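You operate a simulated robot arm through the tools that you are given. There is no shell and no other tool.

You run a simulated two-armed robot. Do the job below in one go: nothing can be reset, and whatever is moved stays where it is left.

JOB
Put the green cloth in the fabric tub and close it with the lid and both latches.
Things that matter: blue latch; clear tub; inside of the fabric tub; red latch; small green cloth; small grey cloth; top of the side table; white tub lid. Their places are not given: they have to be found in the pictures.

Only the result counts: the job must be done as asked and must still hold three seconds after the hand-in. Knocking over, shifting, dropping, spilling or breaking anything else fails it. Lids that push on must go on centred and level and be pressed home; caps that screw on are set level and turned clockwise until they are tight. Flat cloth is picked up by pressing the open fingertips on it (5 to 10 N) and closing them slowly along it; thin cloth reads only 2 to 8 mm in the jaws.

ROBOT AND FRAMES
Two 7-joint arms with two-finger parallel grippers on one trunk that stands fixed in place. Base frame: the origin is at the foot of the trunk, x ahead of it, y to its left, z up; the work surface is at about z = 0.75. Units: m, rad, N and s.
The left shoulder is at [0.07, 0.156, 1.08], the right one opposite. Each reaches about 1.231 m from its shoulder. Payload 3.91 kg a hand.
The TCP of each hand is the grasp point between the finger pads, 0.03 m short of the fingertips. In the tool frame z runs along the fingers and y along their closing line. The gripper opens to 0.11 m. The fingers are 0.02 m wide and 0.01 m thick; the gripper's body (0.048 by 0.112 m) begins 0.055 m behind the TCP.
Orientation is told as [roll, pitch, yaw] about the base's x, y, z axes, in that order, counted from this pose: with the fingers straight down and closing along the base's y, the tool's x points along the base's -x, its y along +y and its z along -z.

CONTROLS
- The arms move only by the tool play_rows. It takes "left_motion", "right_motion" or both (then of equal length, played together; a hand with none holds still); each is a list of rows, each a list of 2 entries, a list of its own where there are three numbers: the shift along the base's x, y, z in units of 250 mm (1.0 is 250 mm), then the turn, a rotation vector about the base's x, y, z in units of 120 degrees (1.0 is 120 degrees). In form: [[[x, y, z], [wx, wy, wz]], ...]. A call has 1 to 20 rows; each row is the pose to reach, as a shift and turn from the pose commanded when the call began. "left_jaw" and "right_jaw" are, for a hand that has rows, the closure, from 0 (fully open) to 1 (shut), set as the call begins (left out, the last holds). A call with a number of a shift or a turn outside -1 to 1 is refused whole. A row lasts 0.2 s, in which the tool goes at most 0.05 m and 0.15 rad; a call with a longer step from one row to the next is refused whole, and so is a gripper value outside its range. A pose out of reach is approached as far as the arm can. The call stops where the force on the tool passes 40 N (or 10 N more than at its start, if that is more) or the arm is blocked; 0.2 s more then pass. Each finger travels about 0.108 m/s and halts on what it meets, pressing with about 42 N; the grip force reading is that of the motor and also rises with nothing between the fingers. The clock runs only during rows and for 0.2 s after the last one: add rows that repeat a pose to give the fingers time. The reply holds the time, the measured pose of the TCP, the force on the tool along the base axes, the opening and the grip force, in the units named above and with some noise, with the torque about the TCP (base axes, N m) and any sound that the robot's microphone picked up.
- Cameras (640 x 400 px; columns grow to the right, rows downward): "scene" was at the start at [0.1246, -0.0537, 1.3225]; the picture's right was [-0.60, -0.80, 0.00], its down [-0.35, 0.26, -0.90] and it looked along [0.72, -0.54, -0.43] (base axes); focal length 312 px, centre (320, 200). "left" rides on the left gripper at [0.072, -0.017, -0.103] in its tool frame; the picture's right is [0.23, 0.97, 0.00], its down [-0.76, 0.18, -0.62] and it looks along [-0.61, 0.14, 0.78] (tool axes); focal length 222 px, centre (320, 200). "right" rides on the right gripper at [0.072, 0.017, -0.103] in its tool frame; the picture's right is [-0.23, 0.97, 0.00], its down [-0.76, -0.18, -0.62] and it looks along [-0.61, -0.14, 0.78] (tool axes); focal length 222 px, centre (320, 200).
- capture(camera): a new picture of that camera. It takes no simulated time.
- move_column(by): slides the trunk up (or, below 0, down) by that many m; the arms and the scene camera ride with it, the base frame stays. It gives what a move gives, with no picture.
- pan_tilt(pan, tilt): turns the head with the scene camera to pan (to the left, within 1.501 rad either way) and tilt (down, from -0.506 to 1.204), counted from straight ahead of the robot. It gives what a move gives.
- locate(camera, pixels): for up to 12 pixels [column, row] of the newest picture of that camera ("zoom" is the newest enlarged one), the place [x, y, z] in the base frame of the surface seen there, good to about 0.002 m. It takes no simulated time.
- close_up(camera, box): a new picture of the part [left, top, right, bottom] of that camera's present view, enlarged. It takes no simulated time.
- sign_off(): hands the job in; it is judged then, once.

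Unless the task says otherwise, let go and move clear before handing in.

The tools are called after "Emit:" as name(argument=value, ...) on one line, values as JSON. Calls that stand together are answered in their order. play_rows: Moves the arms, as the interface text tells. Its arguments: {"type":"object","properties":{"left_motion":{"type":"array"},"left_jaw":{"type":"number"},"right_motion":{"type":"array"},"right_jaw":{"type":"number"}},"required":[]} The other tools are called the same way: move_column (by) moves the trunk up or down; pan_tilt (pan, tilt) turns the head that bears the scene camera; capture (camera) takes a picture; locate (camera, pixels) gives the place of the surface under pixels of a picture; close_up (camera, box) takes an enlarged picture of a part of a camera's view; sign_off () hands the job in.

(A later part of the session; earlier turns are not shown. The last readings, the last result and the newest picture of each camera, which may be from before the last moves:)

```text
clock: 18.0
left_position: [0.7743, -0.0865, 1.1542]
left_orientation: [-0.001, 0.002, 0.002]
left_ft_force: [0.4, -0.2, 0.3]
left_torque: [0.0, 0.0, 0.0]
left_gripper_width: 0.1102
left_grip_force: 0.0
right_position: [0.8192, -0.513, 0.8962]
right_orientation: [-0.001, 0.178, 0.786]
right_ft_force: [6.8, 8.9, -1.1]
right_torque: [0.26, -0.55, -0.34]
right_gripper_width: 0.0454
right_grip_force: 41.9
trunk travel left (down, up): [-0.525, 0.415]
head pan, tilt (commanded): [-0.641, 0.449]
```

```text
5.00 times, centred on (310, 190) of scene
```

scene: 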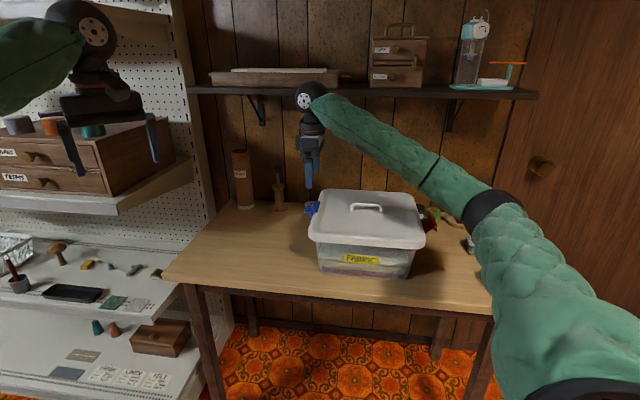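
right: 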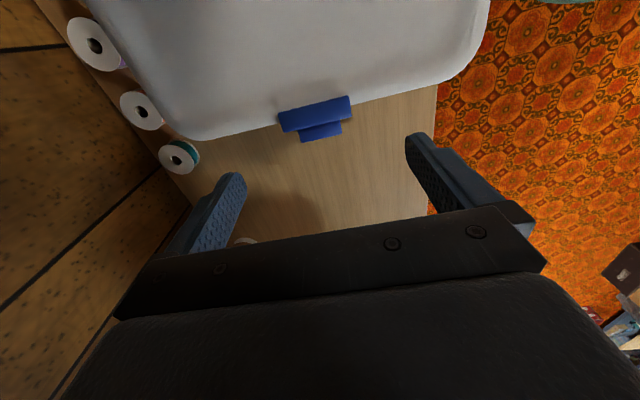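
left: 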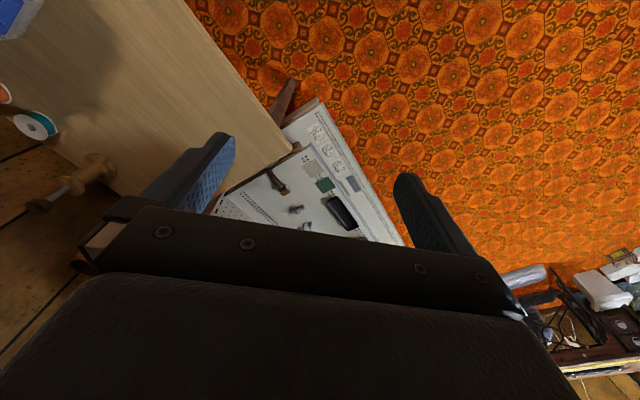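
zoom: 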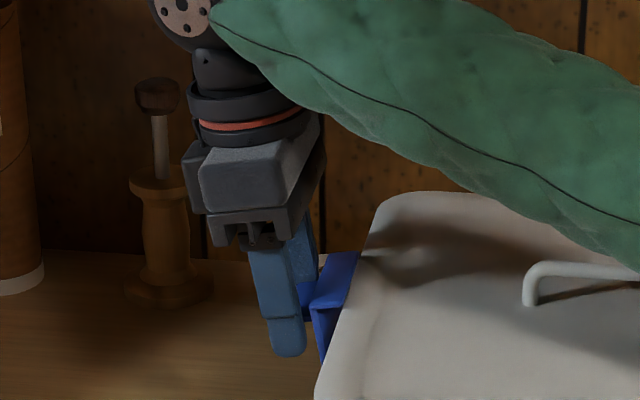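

The blue hook has lifted off the lid with about 11 N. I'll continue the swing to 45°.

Emit:
play_rows(right_motion=[[[0.0141, 0.0141, -0.0144], [-0.0412, 0.0412, 0]], [[0.0271, 0.0271, -0.0312], [-0.0825, 0.0825, 0]], [[0.0385, 0.0385, -0.05], [-0.1237, 0.1237, 0]], [[0.0481, 0.0481, -0.0708], [-0.165, 0.165, 0]], [[0.056, 0.056, -0.0928], [-0.2062, 0.2062, 0]]])

Emit:
close_up(camera="scene", box=[240, 130, 380, 240])

Emit:
capture(camera="right")

```text
clock: 19.2
left_position: [0.7748, -0.0873, 1.1534]
left_orientation: [0.001, 0.003, 0.0]
left_ft_force: [-0.6, -0.9, -0.3]
left_torque: [-0.02, 0.02, 0.0]
left_gripper_width: 0.1102
left_grip_force: 0.1
right_position: [0.8332, -0.4994, 0.8714]
right_orientation: [-0.004, 0.788, 0.78]
right_ft_force: [3.2, 5.1, 0.6]
right_torque: [0.29, -0.48, -0.47]
right_gripper_width: 0.0457
right_grip_force: 42.3
trunk travel left (down, up): [-0.525, 0.415]
head pan, tilt (commanded): [-0.641, 0.449]
```

```text
3.64 times, centred on (310, 185) of scene
```

zoom: 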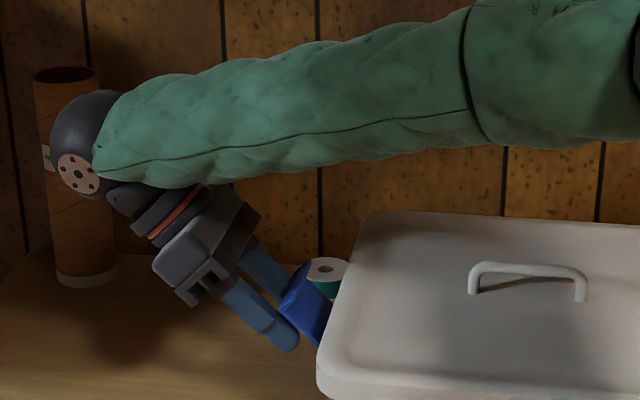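

```text
taken
```

right: 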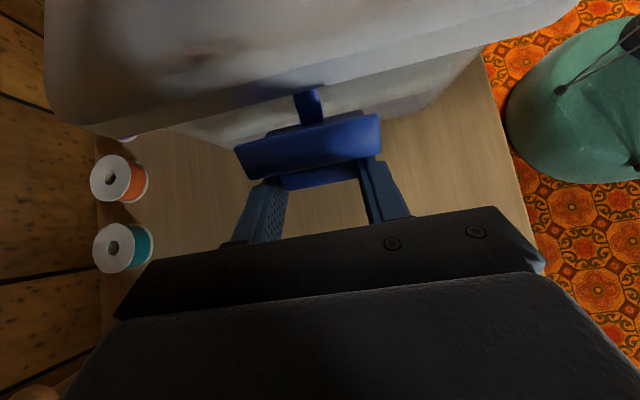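

The blue latch is open at about 45°. I'll let go fully and raise the hand straight up while turning it upright.

Emit:
play_rows(right_motion=[[[0, 0, 0], [0, 0, 0]], [[0, 0, 0], [0, 0, 0]], [[0, 0, 0], [0, 0, 0]], [[0.03, 0.03, 0.05], [0, 0, 0]], [[0.06, 0.06, 0.12], [0, 0, 0]], [[0.08, 0.08, 0.2], [0, 0, 0]], [[0.08, 0.08, 0.3], [0.044, -0.044, 0]], [[0.06, 0.06, 0.4], [0.088, -0.088, 0]], [[0.03, 0.03, 0.5], [0.133, -0.133, 0]], [[0.0, 0.0, 0.6], [0.177, -0.177, 0]], [[-0.05, -0.05, 0.68], [0.221, -0.221, 0]], [[-0.1, -0.1, 0.74], [0.2652, -0.2652, 0]]], right_jaw=0.0)

Emit:
capture(camera="scene")

Emit:
capture(camera="right")

```text
clock: 21.8
left_position: [0.7744, -0.0868, 1.1568]
left_orientation: [-0.001, 0.0, 0.002]
left_ft_force: [0.1, 0.6, -0.1]
left_torque: [0.02, -0.05, -0.01]
left_gripper_width: 0.11
left_grip_force: 0.0
right_position: [0.8073, -0.5261, 1.0594]
right_orientation: [-0.001, -0.004, 0.784]
right_ft_force: [-0.8, -0.5, 0.4]
right_torque: [-0.02, 0.01, 0.02]
right_gripper_width: 0.1101
right_grip_force: 0.0
trunk travel left (down, up): [-0.525, 0.415]
head pan, tilt (commanded): [-0.641, 0.449]
```

```text
taken
```

scene: 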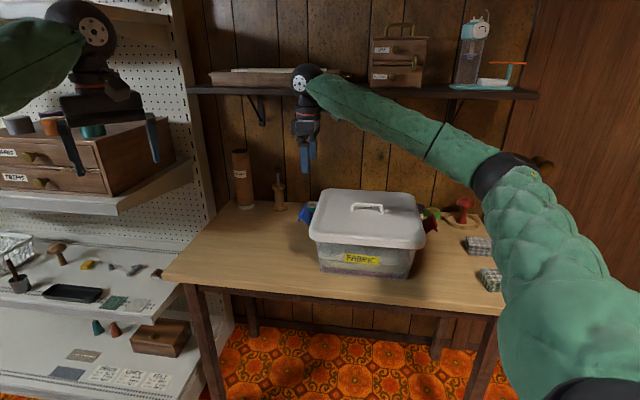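

```text
taken
```

right: 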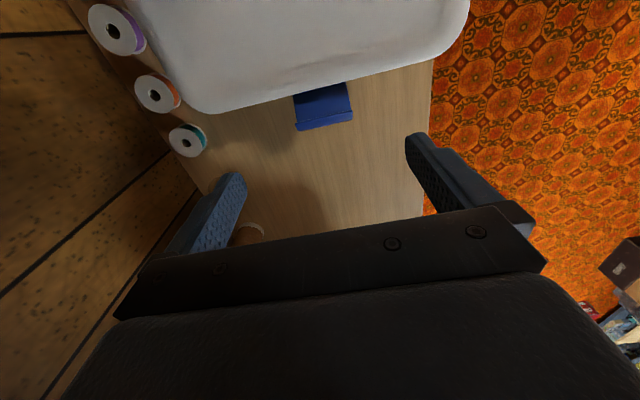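

Both latches stand open now. Next I'll bring the right hand above the lid's handle to measure it before lifting the lid.

Emit:
play_rows(right_motion=[[[-0.0955, -0.0955, -0.03], [0, 0, 0]], [[-0.191, -0.191, -0.06], [0, 0, 0]], [[-0.2866, -0.2866, -0.09], [0, 0, 0]], [[-0.382, -0.382, -0.12], [0, 0, 0]], [[-0.4776, -0.4776, -0.152], [0, 0, 0]], [[-0.4776, -0.4776, -0.152], [0, 0, 0]]])

Emit:
capture(camera="right")

Emit:
close_up(camera="scene", box=[290, 150, 450, 280])

```text
clock: 23.2
left_position: [0.7747, -0.0868, 1.1549]
left_orientation: [0.001, 0.001, 0.0]
left_ft_force: [0.1, -0.2, 0.1]
left_torque: [0.0, 0.0, 0.01]
left_gripper_width: 0.1098
left_grip_force: 0.1
right_position: [0.6895, -0.6457, 1.0191]
right_orientation: [-0.001, 0.001, 0.783]
right_ft_force: [0.5, 1.7, 0.2]
right_torque: [-0.02, 0.03, -0.01]
right_gripper_width: 0.1102
right_grip_force: 0.1
trunk travel left (down, up): [-0.525, 0.415]
head pan, tilt (commanded): [-0.641, 0.449]
```

```text
taken
```

right: 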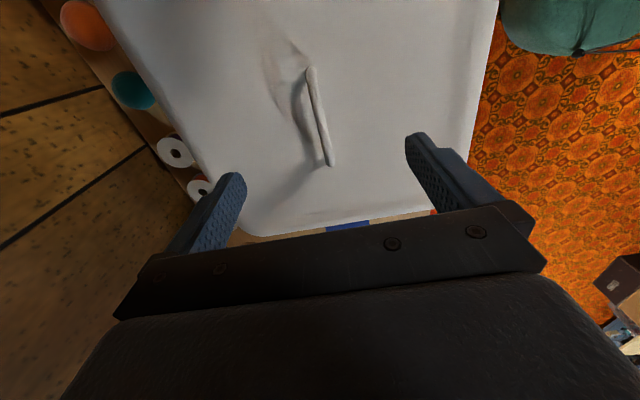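

```text
3.08 times, centred on (370, 215) of scene
```

zoom: 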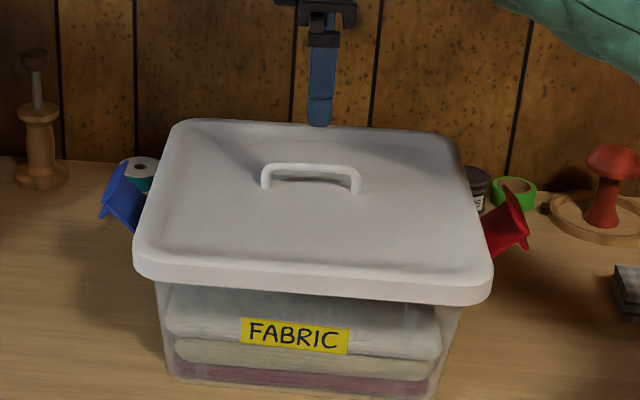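

Both latches are open in the scene picture (blue at (120,195), red at (508,220) of the zoom). I'll measure the handle bar from above, which runs from (310,70) to (330,165) in the right picture.

Emit:
close_up(camera="right", box=[270, 50, 370, 180])

Emit:
locate(camera="right", pixels=[[311, 75], [315, 95], [319, 115], [323, 135], [328, 158], [305, 100], [335, 120], [300, 110]])

```text
3.08 times, centred on (320, 115) of right
```

zoom: 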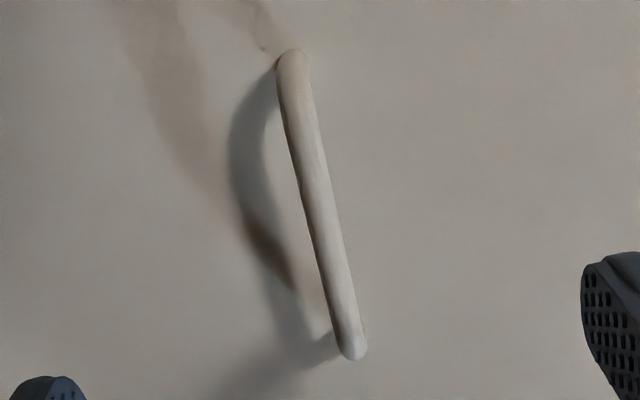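

```text
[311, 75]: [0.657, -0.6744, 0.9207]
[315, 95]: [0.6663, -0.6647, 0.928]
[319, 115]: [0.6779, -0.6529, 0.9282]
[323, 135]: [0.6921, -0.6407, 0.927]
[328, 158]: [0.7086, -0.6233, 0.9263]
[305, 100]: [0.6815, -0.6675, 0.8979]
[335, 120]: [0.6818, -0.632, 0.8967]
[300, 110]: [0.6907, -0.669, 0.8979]
```

The bar's top is at z≈0.928 and its middle line passes within 2 mm of the hand's line. I'll lower the hand astride the bar to 0.932.

Emit:
play_rows(right_motion=[[[-0.0056, -0.0056, -0.088], [0, 0, 0]], [[-0.0056, -0.0056, -0.176], [0, 0, 0]], [[-0.0056, -0.0056, -0.264], [0, 0, 0]], [[-0.0056, -0.0056, -0.32], [0, 0, 0]], [[-0.0056, -0.0056, -0.352], [0, 0, 0]], [[-0.0056, -0.0056, -0.352], [0, 0, 0]]], right_jaw=0.6)

Emit:
close_up(camera="right", box=[220, 100, 420, 230])

Emit:
close_up(camera="scene", box=[320, 150, 420, 230])

```text
clock: 24.6
left_position: [0.7758, -0.0854, 1.1545]
left_orientation: [0.001, -0.002, -0.001]
left_ft_force: [-0.8, -0.1, 0.5]
left_torque: [0.03, -0.02, -0.01]
left_gripper_width: 0.1101
left_grip_force: 0.0
right_position: [0.6848, -0.6462, 0.9318]
right_orientation: [-0.001, 0.0, 0.784]
right_ft_force: [0.2, 0.1, -0.4]
right_torque: [0.0, 0.0, -0.01]
right_gripper_width: 0.0443
right_grip_force: 0.1
trunk travel left (down, up): [-0.525, 0.415]
head pan, tilt (commanded): [-0.641, 0.449]
```

```text
3.08 times, centred on (320, 165) of right
```

zoom: 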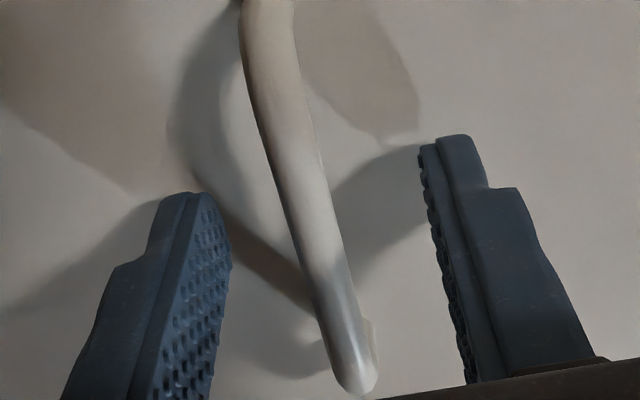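

```text
5.00 times, centred on (370, 190) of scene
```

zoom: 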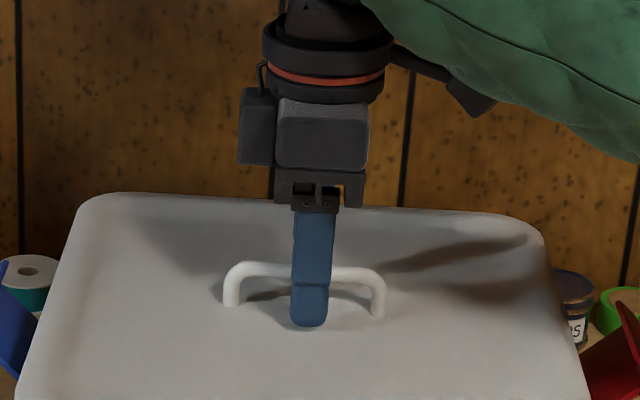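

The fingers straddle the bar's middle, so I'll close on it.

Emit:
play_rows(right_motion=[[[0, 0, 0], [0, 0, 0]], [[0, 0, 0], [0, 0, 0]], [[0, 0, 0], [0, 0, 0]], [[0, 0, 0], [0, 0, 0]]], right_jaw=1.0)

Emit:
close_up(camera="scene", box=[290, 150, 450, 280])

```text
clock: 25.6
left_position: [0.7745, -0.087, 1.156]
left_orientation: [0.0, -0.001, -0.001]
left_ft_force: [-0.6, 0.6, -0.1]
left_torque: [0.0, -0.02, 0.01]
left_gripper_width: 0.1098
left_grip_force: 0.0
right_position: [0.6859, -0.646, 0.9308]
right_orientation: [0.0, -0.001, 0.782]
right_ft_force: [-0.6, -0.1, -0.8]
right_torque: [-0.01, -0.04, -0.01]
right_gripper_width: 0.0085
right_grip_force: 41.6
trunk travel left (down, up): [-0.525, 0.415]
head pan, tilt (commanded): [-0.641, 0.449]
```

```text
3.08 times, centred on (370, 215) of scene
```

zoom: 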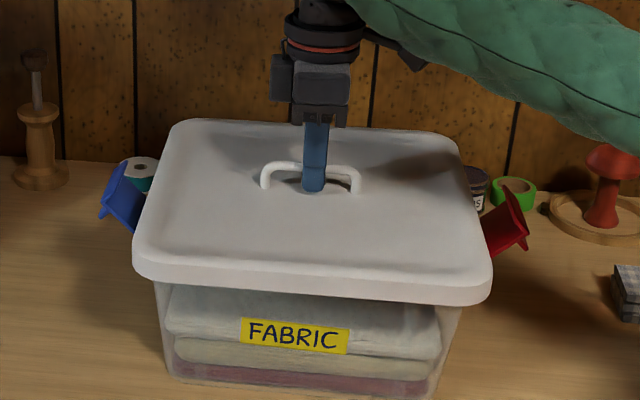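

The bar is held (0.0085 m). I'll lift gently by 20 mm and watch the force.

Emit:
play_rows(right_motion=[[[0, 0, 0.02], [0, 0, 0]], [[0, 0, 0.04], [0, 0, 0]], [[0, 0, 0.06], [0, 0, 0]], [[0, 0, 0.08], [0, 0, 0]], [[0, 0, 0.08], [0, 0, 0]]])

Emit:
close_up(camera="scene", box=[290, 150, 450, 280])

```text
clock: 26.8
left_position: [0.7759, -0.0857, 1.1558]
left_orientation: [-0.001, 0.0, -0.001]
left_ft_force: [0.2, 0.3, -0.3]
left_torque: [-0.03, -0.04, -0.02]
left_gripper_width: 0.1098
left_grip_force: 0.0
right_position: [0.6874, -0.6464, 0.9511]
right_orientation: [0.002, 0.001, 0.783]
right_ft_force: [0.2, -0.3, -1.0]
right_torque: [0.01, -0.02, -0.02]
right_gripper_width: 0.0087
right_grip_force: 41.7
trunk travel left (down, up): [-0.525, 0.415]
head pan, tilt (commanded): [-0.641, 0.449]
```

```text
3.08 times, centred on (370, 215) of scene
```

zoom: 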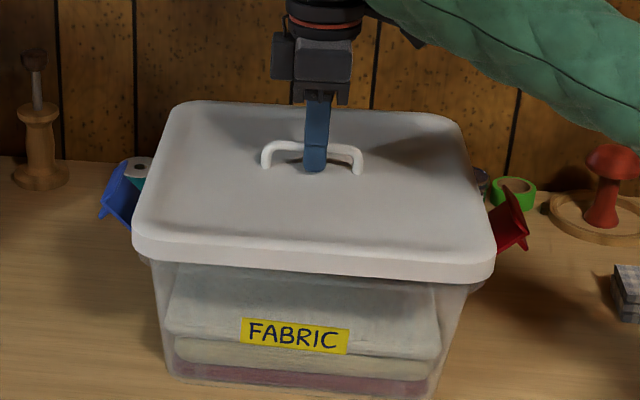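

The lid came up freely and the tub stayed put. Before carrying it I'll check the free table area on the left with a few measured points.

Emit:
locate(camera="scene", pixels=[[172, 272], [185, 265], [235, 208], [220, 280], [290, 285], [200, 245], [262, 215], [280, 240], [302, 230], [245, 207], [280, 209], [300, 210]])

Emit:
close_up(camera="scene", box=[150, 140, 340, 300])

```text
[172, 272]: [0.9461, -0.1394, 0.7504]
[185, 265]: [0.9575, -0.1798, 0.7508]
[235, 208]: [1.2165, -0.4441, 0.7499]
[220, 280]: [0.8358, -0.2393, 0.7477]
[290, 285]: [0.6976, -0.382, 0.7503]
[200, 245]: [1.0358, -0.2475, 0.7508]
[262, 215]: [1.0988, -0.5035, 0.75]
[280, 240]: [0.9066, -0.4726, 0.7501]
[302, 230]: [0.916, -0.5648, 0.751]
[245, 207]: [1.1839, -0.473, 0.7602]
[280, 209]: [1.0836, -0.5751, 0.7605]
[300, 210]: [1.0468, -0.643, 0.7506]
```

```text
2.50 times, centred on (245, 220) of scene
```

zoom: 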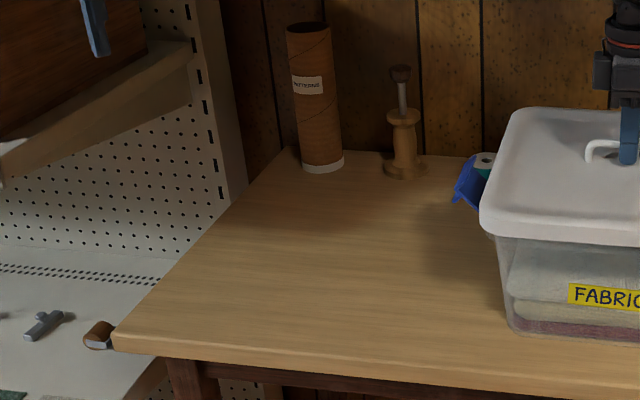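

The table's left part is free (its left edge is about 0.545 m from the lid centre along the latch line, objects behind stay 0.23 m back). I'll raise the lid and carry it left, moving the left arm back out of the way at the same time.

Emit:
play_rows(right_motion=[[[0, 0, 0.13], [0, 0, 0]], [[0, 0, 0.26], [0, 0, 0]], [[0, 0, 0.39], [0, 0, 0]], [[0.1, 0.111, 0.39], [0, 0, 0]], [[0.2, 0.222, 0.39], [0, 0, 0]], [[0.3, 0.333, 0.39], [0, 0, 0]], [[0.4, 0.444, 0.39], [0, 0, 0]], [[0.5, 0.555, 0.39], [0, 0, 0]], [[0.6, 0.666, 0.39], [0, 0, 0]], [[0.7, 0.777, 0.39], [0, 0, 0]], [[0.8, 0.888, 0.39], [0, 0, 0]]], left_motion=[[[-0.07, 0.085, 0], [0, 0, 0]], [[-0.14, 0.17, 0], [0, 0, 0]], [[-0.21, 0.255, 0], [0, 0, 0]], [[-0.28, 0.34, 0], [0, 0, 0]], [[-0.35, 0.425, 0], [0, 0, 0]], [[-0.42, 0.51, 0], [0, 0, 0]], [[-0.49, 0.595, 0], [0, 0, 0]], [[-0.56, 0.68, 0], [0, 0, 0]], [[-0.63, 0.765, 0], [0, 0, 0]], [[-0.7, 0.85, 0], [0, 0, 0]], [[-0.77, 0.935, 0], [0, 0, 0]]])

Emit:
capture(camera="scene")

```text
clock: 29.2
left_position: [0.5858, 0.1483, 1.1549]
left_orientation: [-0.002, 0.001, 0.0]
left_ft_force: [0.8, 0.1, 0.4]
left_torque: [-0.05, -0.01, 0.0]
left_gripper_width: 0.1098
left_grip_force: 0.1
right_position: [0.8844, -0.4223, 1.0498]
right_orientation: [0.001, 0.002, 0.782]
right_ft_force: [-0.4, 0.0, -0.9]
right_torque: [0.05, -0.01, 0.05]
right_gripper_width: 0.0084
right_grip_force: 41.5
trunk travel left (down, up): [-0.525, 0.415]
head pan, tilt (commanded): [-0.641, 0.449]
```

```text
taken
```

scene: 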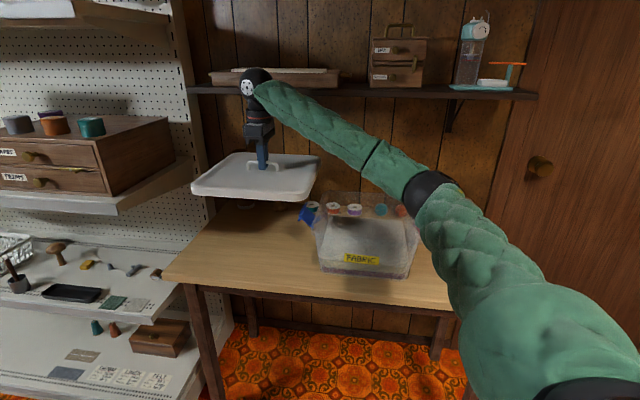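

The lid hangs level over the left of the table at (255,180). I'll measure the lid's corners and the nearby shelf and tube to make sure of the clearances.

Emit:
locate(camera="scene", pixels=[[194, 188], [228, 155], [315, 158], [306, 198], [250, 200], [250, 190], [172, 190], [120, 205], [205, 205], [285, 207], [203, 198], [230, 199]])

Emit:
close_up(camera="scene", box=[150, 120, 340, 240])

```text
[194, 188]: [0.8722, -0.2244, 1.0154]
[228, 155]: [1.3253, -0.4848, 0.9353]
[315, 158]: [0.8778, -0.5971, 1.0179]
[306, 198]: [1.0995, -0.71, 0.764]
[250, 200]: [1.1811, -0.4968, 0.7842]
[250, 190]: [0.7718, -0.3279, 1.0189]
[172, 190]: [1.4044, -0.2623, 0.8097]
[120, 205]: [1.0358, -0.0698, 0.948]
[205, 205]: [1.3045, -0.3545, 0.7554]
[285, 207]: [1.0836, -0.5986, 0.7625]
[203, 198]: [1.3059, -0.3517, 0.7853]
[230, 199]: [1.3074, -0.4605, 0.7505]
```

```text
3.33 times, centred on (245, 180) of scene
```

zoom: 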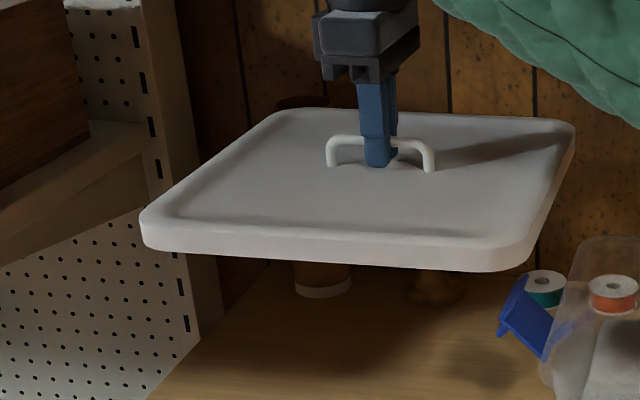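

There is 0.12 m or more of clearance to the shelf and the tube. I'll move to the set-down spot and lower the lid to just above the table.

Emit:
play_rows(right_motion=[[[0.112, 0.124, 0], [0, 0, 0]], [[0.224, 0.248, 0], [0, 0, 0]], [[0.224, 0.248, -0.12], [0, 0, 0]], [[0.224, 0.248, -0.24], [0, 0, 0]], [[0.224, 0.248, -0.36], [0, 0, 0]], [[0.224, 0.248, -0.48], [0, 0, 0]], [[0.224, 0.248, -0.6], [0, 0, 0]], [[0.224, 0.248, -0.7], [0, 0, 0]], [[0.224, 0.248, -0.78], [0, 0, 0]], [[0.224, 0.248, -0.84], [0, 0, 0]], [[0.224, 0.248, -0.84], [0, 0, 0]]])

Emit:
close_up(camera="scene", box=[150, 140, 370, 300])

```text
clock: 31.8
left_position: [0.573, 0.1451, 1.1647]
left_orientation: [0.003, -0.01, 0.006]
left_ft_force: [-0.2, -1.4, 0.0]
left_torque: [0.03, 0.02, 0.03]
left_gripper_width: 0.1101
left_grip_force: 0.1
right_position: [0.9448, -0.362, 0.8823]
right_orientation: [-0.031, -0.036, 0.789]
right_ft_force: [0.4, -0.9, -1.2]
right_torque: [0.03, 0.0, -0.01]
right_gripper_width: 0.0085
right_grip_force: 42.6
trunk travel left (down, up): [-0.525, 0.415]
head pan, tilt (commanded): [-0.641, 0.449]
stopped in row 11 (right hand): the arm was blocked; the commanded pose is now the measured one
```

```text
2.50 times, centred on (260, 220) of scene
```

zoom: 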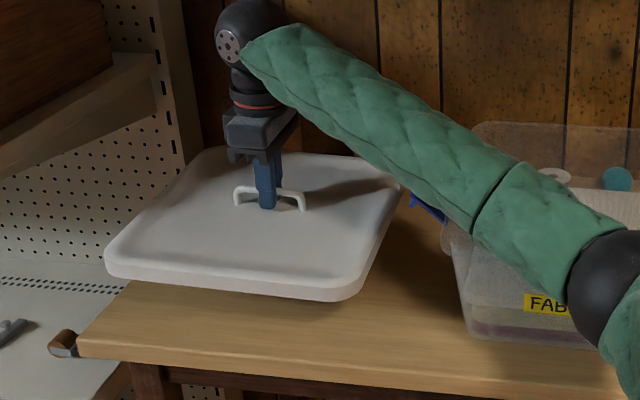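

The right arm was blocked at z=0.882 with the lid still above the table. I'll look at the whole scene to see what it touches.

Emit:
capture(camera="scene")

Emit:
capture(camera="left")

Emit:
capture(camera="right")

```text
taken
```

scene: 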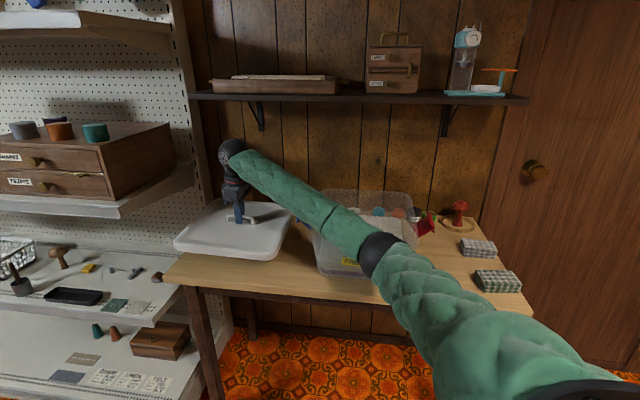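

```text
taken
```

left: 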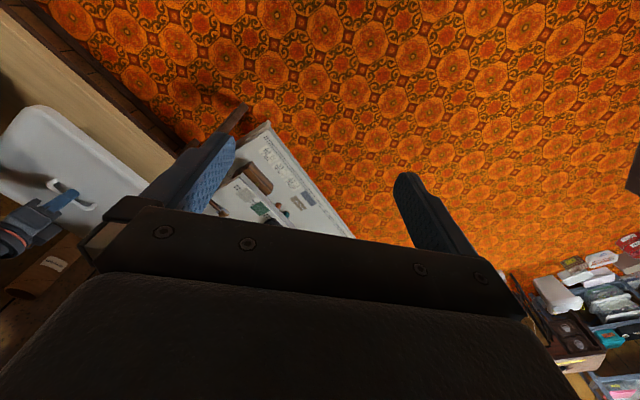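

```text
taken
```

right: 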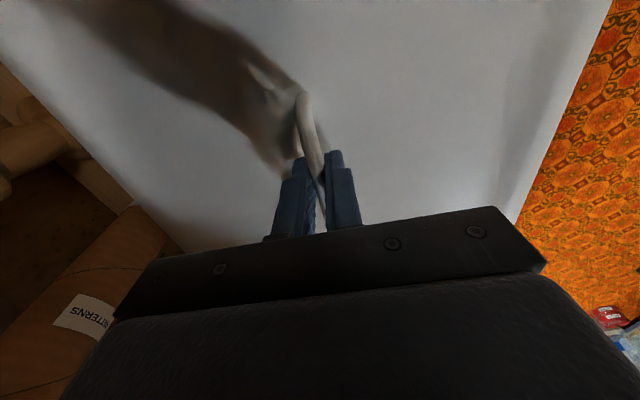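

The right forearm's elbow joint (380,255) is pressing on the tub's front rim, so I'll lift straight back up right away.

Emit:
play_rows(right_motion=[[[0, 0, 0.1], [0, 0, 0]], [[0, 0, 0.2], [0, 0, 0]], [[0, 0, 0.35], [0, 0, 0]], [[0, 0, 0.5], [0, 0, 0]], [[0, 0, 0.65], [0, 0, 0]], [[0, 0, 0.65], [0, 0, 0]]])

Emit:
capture(camera="scene")

```text
clock: 33.2
left_position: [0.5832, 0.1381, 1.1561]
left_orientation: [0.007, -0.001, -0.003]
left_ft_force: [0.0, 0.0, 0.2]
left_torque: [0.01, -0.03, -0.03]
left_gripper_width: 0.1102
left_grip_force: 0.1
right_position: [0.9424, -0.3708, 1.0094]
right_orientation: [-0.004, -0.014, 0.779]
right_ft_force: [0.1, 0.2, -1.8]
right_torque: [-0.02, 0.01, 0.02]
right_gripper_width: 0.0086
right_grip_force: 41.9
trunk travel left (down, up): [-0.525, 0.415]
head pan, tilt (commanded): [-0.641, 0.449]
```

```text
taken
```

scene: 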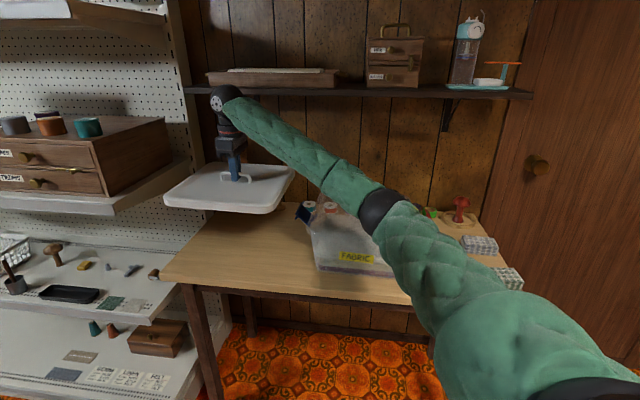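

The arm is clear again. I'll wait a moment to let the trunk settle and re-check the readings and the tub.

Emit:
play_rows(right_motion=[[[0, 0, 0], [0, 0, 0]], [[0, 0, 0], [0, 0, 0]], [[0, 0, 0], [0, 0, 0]], [[0, 0, 0], [0, 0, 0]], [[0, 0, 0], [0, 0, 0]]])

Emit:
capture(camera="scene")

Emit:
close_up(camera="scene", box=[270, 160, 490, 300])

```text
clock: 34.4
left_position: [0.584, 0.1379, 1.1559]
left_orientation: [0.004, 0.003, -0.001]
left_ft_force: [0.2, -0.5, 0.4]
left_torque: [-0.01, -0.03, 0.02]
left_gripper_width: 0.11
left_grip_force: 0.0
right_position: [0.9422, -0.3707, 1.0086]
right_orientation: [-0.004, -0.014, 0.781]
right_ft_force: [-0.4, 0.1, -1.7]
right_torque: [0.0, 0.01, -0.03]
right_gripper_width: 0.0085
right_grip_force: 42.3
trunk travel left (down, up): [-0.525, 0.415]
head pan, tilt (commanded): [-0.641, 0.449]
```

```text
taken
```

scene: 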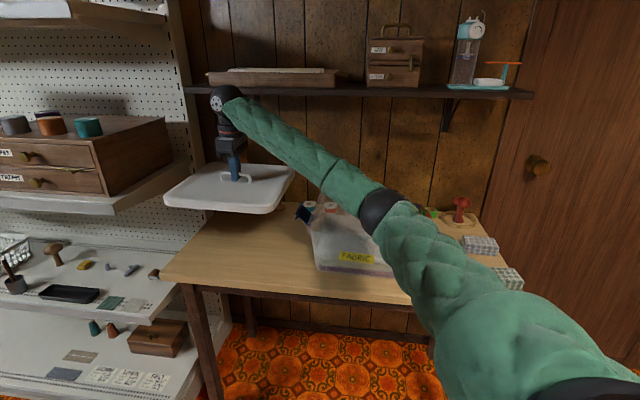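

```text
2.86 times, centred on (380, 230) of scene
```

zoom: 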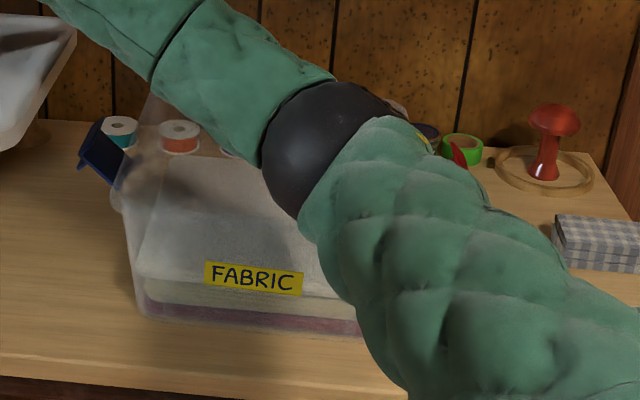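

The picture has shifted by about 3–4 px, so the robot's body turned slightly when it was blocked. I'll measure fixed things (the table corner, the hoop stand, the tube) to see whether the measured coordinates still agree.

Emit:
close_up(camera="scene", box=[150, 240, 250, 300])

Emit:
locate(camera="scene", pixels=[[168, 272], [460, 222], [340, 258], [318, 272], [318, 205], [480, 240], [508, 275], [303, 210], [397, 195], [358, 258], [270, 230], [300, 285]])

```text
6.40 times, centred on (200, 270) of scene
```

zoom: 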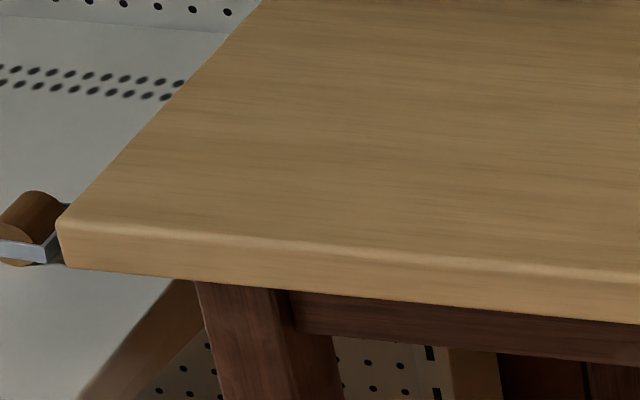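

```text
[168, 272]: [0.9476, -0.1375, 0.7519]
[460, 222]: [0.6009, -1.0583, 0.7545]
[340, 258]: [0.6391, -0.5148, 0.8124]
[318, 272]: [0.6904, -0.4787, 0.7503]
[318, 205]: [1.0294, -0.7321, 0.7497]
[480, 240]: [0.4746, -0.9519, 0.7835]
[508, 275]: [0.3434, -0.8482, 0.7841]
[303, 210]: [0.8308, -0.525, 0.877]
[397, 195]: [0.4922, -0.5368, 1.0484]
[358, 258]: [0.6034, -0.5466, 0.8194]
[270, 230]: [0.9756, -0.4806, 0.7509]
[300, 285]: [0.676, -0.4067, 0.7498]
```

Fixed things still read the same (table corner (0.948,-0.138), stand (0.601,-1.058)), so the coordinates remain good. To keep the elbow off the tub I want to raise the trunk; first I'll check the wall shelf's front edge for clearance.

Emit:
locate(camera="scene", pixels=[[195, 91], [300, 92], [400, 94], [520, 96], [225, 80], [330, 82], [380, 85], [185, 95], [350, 190], [384, 210], [230, 205], [130, 205]])

```text
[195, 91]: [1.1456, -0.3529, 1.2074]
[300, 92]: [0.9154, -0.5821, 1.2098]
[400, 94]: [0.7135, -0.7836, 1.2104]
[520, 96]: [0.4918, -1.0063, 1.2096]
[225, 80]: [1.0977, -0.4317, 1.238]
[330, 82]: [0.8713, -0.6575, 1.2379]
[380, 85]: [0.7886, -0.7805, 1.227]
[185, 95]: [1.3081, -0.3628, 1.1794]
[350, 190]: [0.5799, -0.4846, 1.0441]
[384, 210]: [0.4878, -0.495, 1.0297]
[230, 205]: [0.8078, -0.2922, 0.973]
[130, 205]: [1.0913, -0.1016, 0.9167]
```

The wall shelf's front edge is at v≈-0.119 and z≈1.21, so the lid mustn't be raised much under it. I'll raise the trunk in steps of about 0.1 m and bring the hand down in between.

Emit:
play_rows(right_motion=[[[-0.03, 0.03, -0.04], [0.002, 0.0067, 0]], [[-0.06, 0.06, -0.08], [0.002, 0.0067, 0]], [[-0.06, 0.06, -0.08], [0.002, 0.0067, 0]]])

Emit:
move_column(by=0.12)

Emit:
capture(camera="scene")

```text
clock: 35.2
left_position: [0.584, 0.1383, 1.1566]
left_orientation: [0.006, -0.001, -0.004]
left_ft_force: [-0.4, -0.6, -0.5]
left_torque: [-0.01, 0.03, -0.02]
left_gripper_width: 0.1101
left_grip_force: 0.0
right_position: [0.9271, -0.3562, 0.9885]
right_orientation: [0.009, -0.006, 0.78]
right_ft_force: [0.6, 0.1, -1.2]
right_torque: [-0.02, 0.01, 0.0]
right_gripper_width: 0.0084
right_grip_force: 42.7
trunk travel left (down, up): [-0.525, 0.415]
head pan, tilt (commanded): [-0.641, 0.449]
```

```text
clock: 36.7
left_position: [0.5841, 0.1391, 1.276]
left_orientation: [0.004, 0.002, -0.002]
left_ft_force: [-0.6, 0.2, -0.5]
left_torque: [0.01, 0.0, 0.05]
left_gripper_width: 0.1101
left_grip_force: 0.1
right_position: [0.9273, -0.3555, 1.107]
right_orientation: [0.009, -0.007, 0.78]
right_ft_force: [0.4, -0.1, -2.1]
right_torque: [-0.03, 0.0, -0.03]
right_gripper_width: 0.0087
right_grip_force: 42.4
trunk travel left (down, up): [-0.645, 0.295]
head pan, tilt (commanded): [-0.641, 0.449]
```

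```text
taken
```

scene: 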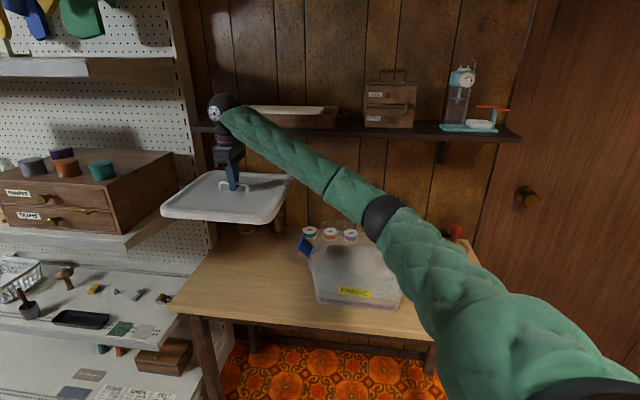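

The trunk is up 0.12 m and the elbow is higher. I'll level the hand, lower it again by 0.1 m and raise the trunk a further 0.12 m.

Emit:
play_rows(right_motion=[[[0, 0, -0.1], [-0.0054, -0.0007, 0]], [[0, 0, -0.2], [-0.0054, -0.0007, 0]], [[0, 0, -0.3], [-0.0054, -0.0007, 0]], [[0, 0, -0.4], [-0.0054, -0.0007, 0]], [[0, 0, -0.4], [-0.0054, -0.0007, 0]]])

Emit:
move_column(by=0.12)

Emit:
capture(camera="scene")

```text
clock: 37.9
left_position: [0.5844, 0.1372, 1.2767]
left_orientation: [0.005, 0.001, 0.0]
left_ft_force: [-0.2, 0.2, 0.1]
left_torque: [-0.01, 0.0, -0.02]
left_gripper_width: 0.1101
left_grip_force: 0.1
right_position: [0.9266, -0.3542, 1.0077]
right_orientation: [0.0, 0.002, 0.78]
right_ft_force: [0.1, -0.1, -1.8]
right_torque: [-0.03, 0.03, -0.01]
right_gripper_width: 0.0086
right_grip_force: 41.8
trunk travel left (down, up): [-0.645, 0.295]
head pan, tilt (commanded): [-0.641, 0.449]
```

```text
clock: 39.4
left_position: [0.5837, 0.1385, 1.3952]
left_orientation: [0.005, 0.002, -0.003]
left_ft_force: [0.2, 0.4, 0.5]
left_torque: [0.03, 0.02, 0.0]
left_gripper_width: 0.11
left_grip_force: 0.1
right_position: [0.9289, -0.3547, 1.1274]
right_orientation: [0.0, 0.001, 0.781]
right_ft_force: [0.3, 0.2, -1.7]
right_torque: [0.02, 0.0, -0.03]
right_gripper_width: 0.0085
right_grip_force: 41.7
trunk travel left (down, up): [-0.765, 0.175]
head pan, tilt (commanded): [-0.641, 0.449]
```

```text
taken
```

scene: 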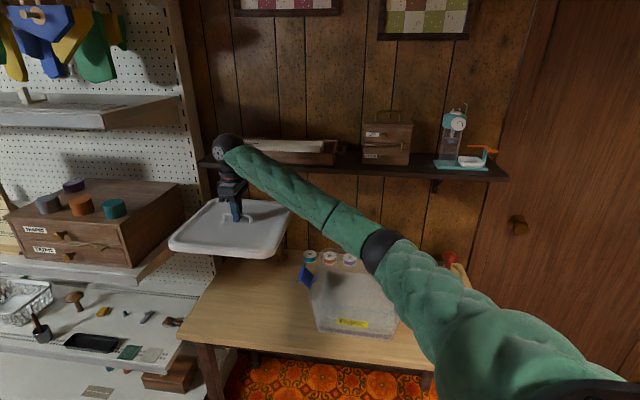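

The shoulder is now at about 1.32 m. I'll tilt the head further down and lower the lid 0.2 m, then check the elbow's height.

Emit:
pan_tilt(pan=-0.641, tilt=0.7)

Emit:
play_rows(right_motion=[[[0, 0, -0.1], [0, 0, 0]], [[0, 0, -0.2], [0, 0, 0]], [[0, 0, -0.3], [0, 0, 0]], [[0, 0, -0.4], [0, 0, 0]], [[0, 0, -0.5], [0, 0, 0]], [[0, 0, -0.6], [0, 0, 0]], [[0, 0, -0.7], [0, 0, 0]], [[0, 0, -0.8], [0, 0, 0]], [[0, 0, -0.8], [0, 0, 0]]])

Emit:
capture(camera="scene")

```text
clock: 40.2
left_position: [0.5852, 0.1385, 1.3958]
left_orientation: [0.006, -0.001, -0.002]
left_ft_force: [0.3, 0.2, 0.3]
left_torque: [0.0, 0.02, 0.02]
left_gripper_width: 0.11
left_grip_force: 0.1
right_position: [0.9273, -0.3551, 1.1272]
right_orientation: [0.0, -0.001, 0.781]
right_ft_force: [0.2, 0.0, -1.4]
right_torque: [0.01, -0.02, -0.04]
right_gripper_width: 0.0083
right_grip_force: 42.2
trunk travel left (down, up): [-0.765, 0.175]
head pan, tilt (commanded): [-0.641, 0.7]
```

```text
clock: 42.2
left_position: [0.5845, 0.1378, 1.3962]
left_orientation: [0.005, -0.001, 0.0]
left_ft_force: [-1.0, -0.5, -1.0]
left_torque: [-0.01, -0.01, -0.01]
left_gripper_width: 0.1102
left_grip_force: 0.1
right_position: [0.9274, -0.3552, 0.9265]
right_orientation: [0.0, -0.002, 0.781]
right_ft_force: [-0.5, 0.5, -1.1]
right_torque: [0.0, 0.06, -0.04]
right_gripper_width: 0.0085
right_grip_force: 41.7
trunk travel left (down, up): [-0.765, 0.175]
head pan, tilt (commanded): [-0.641, 0.7]
```

```text
taken
```

scene: 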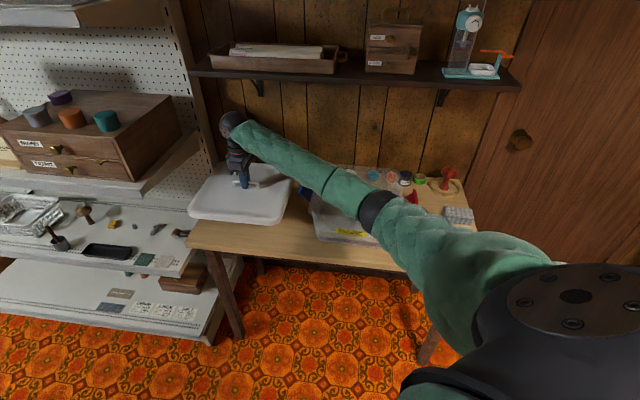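

I'll measure the elbow and forearm heights over the tub, and the lid's present height and edges.

Emit:
locate(camera="scene", pixels=[[378, 208], [345, 190], [320, 178], [365, 225], [400, 230], [235, 215], [240, 222], [192, 210], [280, 220], [215, 170], [300, 190], [320, 205]])

Emit:
close_up(camera="scene", box=[180, 130, 420, 280])

```text
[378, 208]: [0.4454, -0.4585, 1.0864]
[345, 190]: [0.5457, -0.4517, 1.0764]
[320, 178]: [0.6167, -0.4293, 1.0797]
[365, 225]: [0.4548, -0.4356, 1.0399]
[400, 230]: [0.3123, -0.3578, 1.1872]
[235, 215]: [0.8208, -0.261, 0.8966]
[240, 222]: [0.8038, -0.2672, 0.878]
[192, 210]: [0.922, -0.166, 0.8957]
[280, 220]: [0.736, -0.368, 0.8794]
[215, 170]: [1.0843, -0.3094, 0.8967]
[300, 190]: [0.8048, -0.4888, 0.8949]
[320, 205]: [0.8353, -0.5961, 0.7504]
```

```text
2.67 times, centred on (300, 205) of scene
```

zoom: 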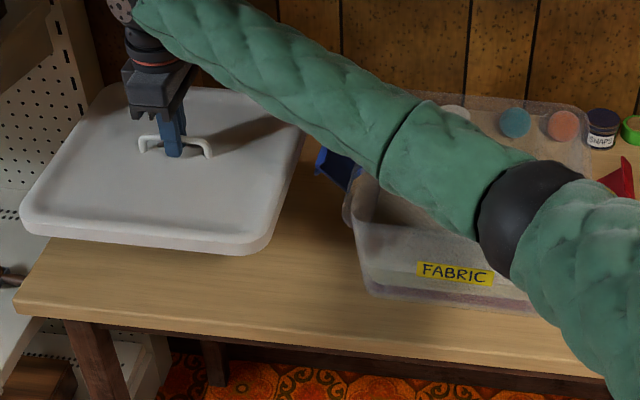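

The forearm's underside is about 0.99 and clears the tub rim (0.88). I'll lower the lid to about 1 cm above the table.

Emit:
play_rows(right_motion=[[[0, 0, -0.09], [0, 0, 0]], [[0, 0, -0.18], [0, 0, 0]], [[0, 0, -0.27], [0, 0, 0]], [[0, 0, -0.36], [0, 0, 0]], [[0, 0, -0.44], [0, 0, 0]], [[0, 0, -0.44], [0, 0, 0]]])

Emit:
close_up(camera="scene", box=[180, 130, 420, 280])

```text
clock: 43.6
left_position: [0.5831, 0.1382, 1.3958]
left_orientation: [0.005, -0.002, -0.002]
left_ft_force: [0.0, 0.0, 0.4]
left_torque: [0.02, 0.02, 0.02]
left_gripper_width: 0.1099
left_grip_force: 0.1
right_position: [0.9278, -0.3537, 0.8188]
right_orientation: [-0.002, -0.001, 0.781]
right_ft_force: [-0.5, 0.3, -0.9]
right_torque: [0.02, 0.02, 0.0]
right_gripper_width: 0.0085
right_grip_force: 42.1
trunk travel left (down, up): [-0.765, 0.175]
head pan, tilt (commanded): [-0.641, 0.7]
```

```text
2.67 times, centred on (300, 205) of scene
```

zoom: 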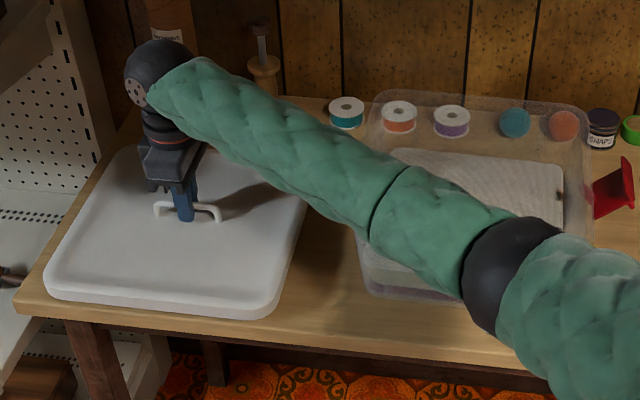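

The lid is about 1 cm above the table and fully inside its edges. I'll lower it in small steps until it touches.

Emit:
play_rows(right_motion=[[[0, 0, -0.012], [0, 0, 0]], [[0, 0, -0.024], [0, 0, 0]], [[0, 0, -0.036], [0, 0, 0]], [[0, 0, -0.036], [0, 0, 0]]])

Emit:
close_up(camera="scene", box=[190, 210, 310, 280])

```text
clock: 44.6
left_position: [0.5845, 0.1375, 1.3961]
left_orientation: [0.005, 0.0, -0.001]
left_ft_force: [-0.5, 0.0, 0.1]
left_torque: [-0.04, 0.0, -0.01]
left_gripper_width: 0.1102
left_grip_force: 0.0
right_position: [0.9277, -0.3536, 0.8084]
right_orientation: [0.0, 0.0, 0.78]
right_ft_force: [0.0, 0.0, -2.0]
right_torque: [0.02, 0.02, -0.02]
right_gripper_width: 0.0085
right_grip_force: 42.6
trunk travel left (down, up): [-0.765, 0.175]
head pan, tilt (commanded): [-0.641, 0.7]
```

```text
5.33 times, centred on (250, 245) of scene
```

zoom: 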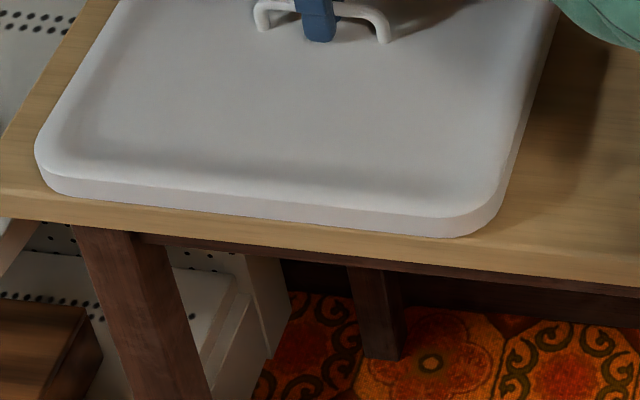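

There is no contact yet (z-force about -1 to -2 N). I'll go down a few millimetres more.

Emit:
play_rows(right_motion=[[[0, 0, -0.008], [0, 0, 0]], [[0, 0, -0.016], [0, 0, 0]], [[0, 0, -0.016], [0, 0, 0]]])

Emit:
play_rows(right_motion=[[[0, 0, -0.006], [0, 0, 0]], [[0, 0, -0.012], [0, 0, 0]], [[0, 0, -0.012], [0, 0, 0]]])

```text
clock: 45.4
left_position: [0.5835, 0.1385, 1.3963]
left_orientation: [0.004, -0.001, -0.002]
left_ft_force: [-0.5, -0.1, 0.1]
left_torque: [-0.03, -0.01, 0.0]
left_gripper_width: 0.1101
left_grip_force: 0.0
right_position: [0.9271, -0.354, 0.8054]
right_orientation: [-0.001, 0.0, 0.779]
right_ft_force: [0.1, -0.4, -1.5]
right_torque: [0.02, -0.02, 0.04]
right_gripper_width: 0.0084
right_grip_force: 42.5
trunk travel left (down, up): [-0.765, 0.175]
head pan, tilt (commanded): [-0.641, 0.7]
```

```text
clock: 46.2
left_position: [0.5835, 0.1379, 1.3949]
left_orientation: [0.004, -0.002, -0.001]
left_ft_force: [0.0, 0.1, 0.0]
left_torque: [-0.03, 0.04, 0.01]
left_gripper_width: 0.1103
left_grip_force: 0.1
right_position: [0.9271, -0.3533, 0.8013]
right_orientation: [0.0, 0.001, 0.781]
right_ft_force: [1.6, -0.9, 4.1]
right_torque: [-0.33, 0.33, 0.04]
right_gripper_width: 0.0086
right_grip_force: 41.8
trunk travel left (down, up): [-0.765, 0.175]
head pan, tilt (commanded): [-0.641, 0.7]
```

The lid has touched down (force +4 N at z=0.801). I'll open the jaws and rise.

Emit:
play_rows(right_motion=[[[0, 0, 0], [0, 0, 0]], [[0, 0, 0], [0, 0, 0]], [[0, 0, 0], [0, 0, 0]]], right_jaw=0.5)

Emit:
play_rows(right_motion=[[[0, 0, 0.1], [0, 0, 0]], [[0, 0, 0.2], [0, 0, 0]], [[0, 0, 0.35], [0, 0, 0]], [[0, 0, 0.5], [0, 0, 0]], [[0, 0, 0.7], [0, 0, 0]], [[0, 0, 0.9], [0, 0, 0]]])

Emit:
capture(camera="scene")

Emit:
capture(camera="right")

```text
clock: 47.0
left_position: [0.5856, 0.1378, 1.3955]
left_orientation: [0.005, -0.001, -0.002]
left_ft_force: [0.3, 0.3, 0.3]
left_torque: [0.02, 0.01, -0.01]
left_gripper_width: 0.1099
left_grip_force: 0.1
right_position: [0.9267, -0.3533, 0.8018]
right_orientation: [0.0, -0.002, 0.78]
right_ft_force: [0.5, -0.4, -0.3]
right_torque: [0.02, 0.02, -0.02]
right_gripper_width: 0.0552
right_grip_force: 0.1
trunk travel left (down, up): [-0.765, 0.175]
head pan, tilt (commanded): [-0.641, 0.7]
```

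```text
clock: 48.4
left_position: [0.5833, 0.1392, 1.3966]
left_orientation: [0.004, 0.001, -0.002]
left_ft_force: [0.3, -0.3, -0.5]
left_torque: [-0.03, -0.05, 0.03]
left_gripper_width: 0.1101
left_grip_force: 0.1
right_position: [0.9252, -0.3548, 1.0282]
right_orientation: [0.001, 0.0, 0.779]
right_ft_force: [-0.8, 0.0, -0.6]
right_torque: [0.04, -0.03, 0.0]
right_gripper_width: 0.0551
right_grip_force: 0.1
trunk travel left (down, up): [-0.765, 0.175]
head pan, tilt (commanded): [-0.641, 0.7]
```

```text
taken
```

scene: 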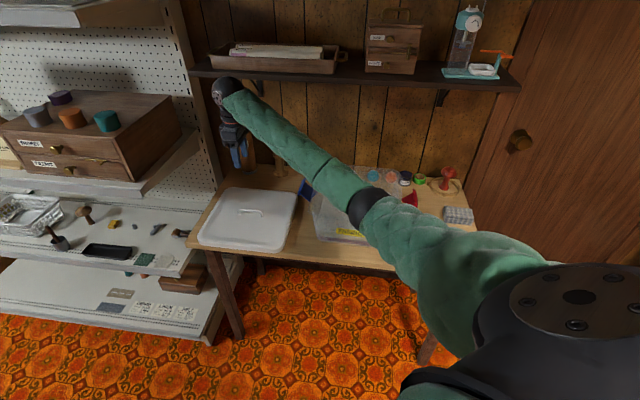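

```text
taken
```

right: 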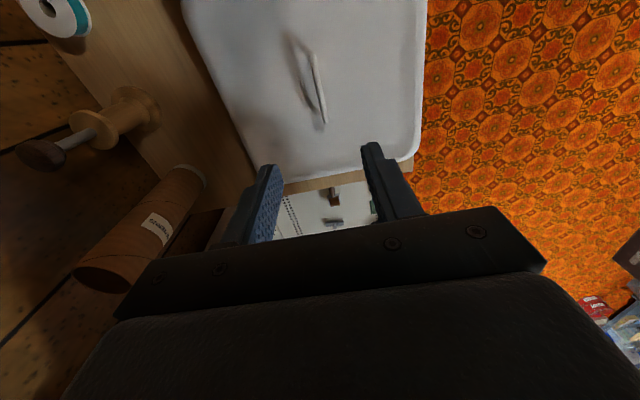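

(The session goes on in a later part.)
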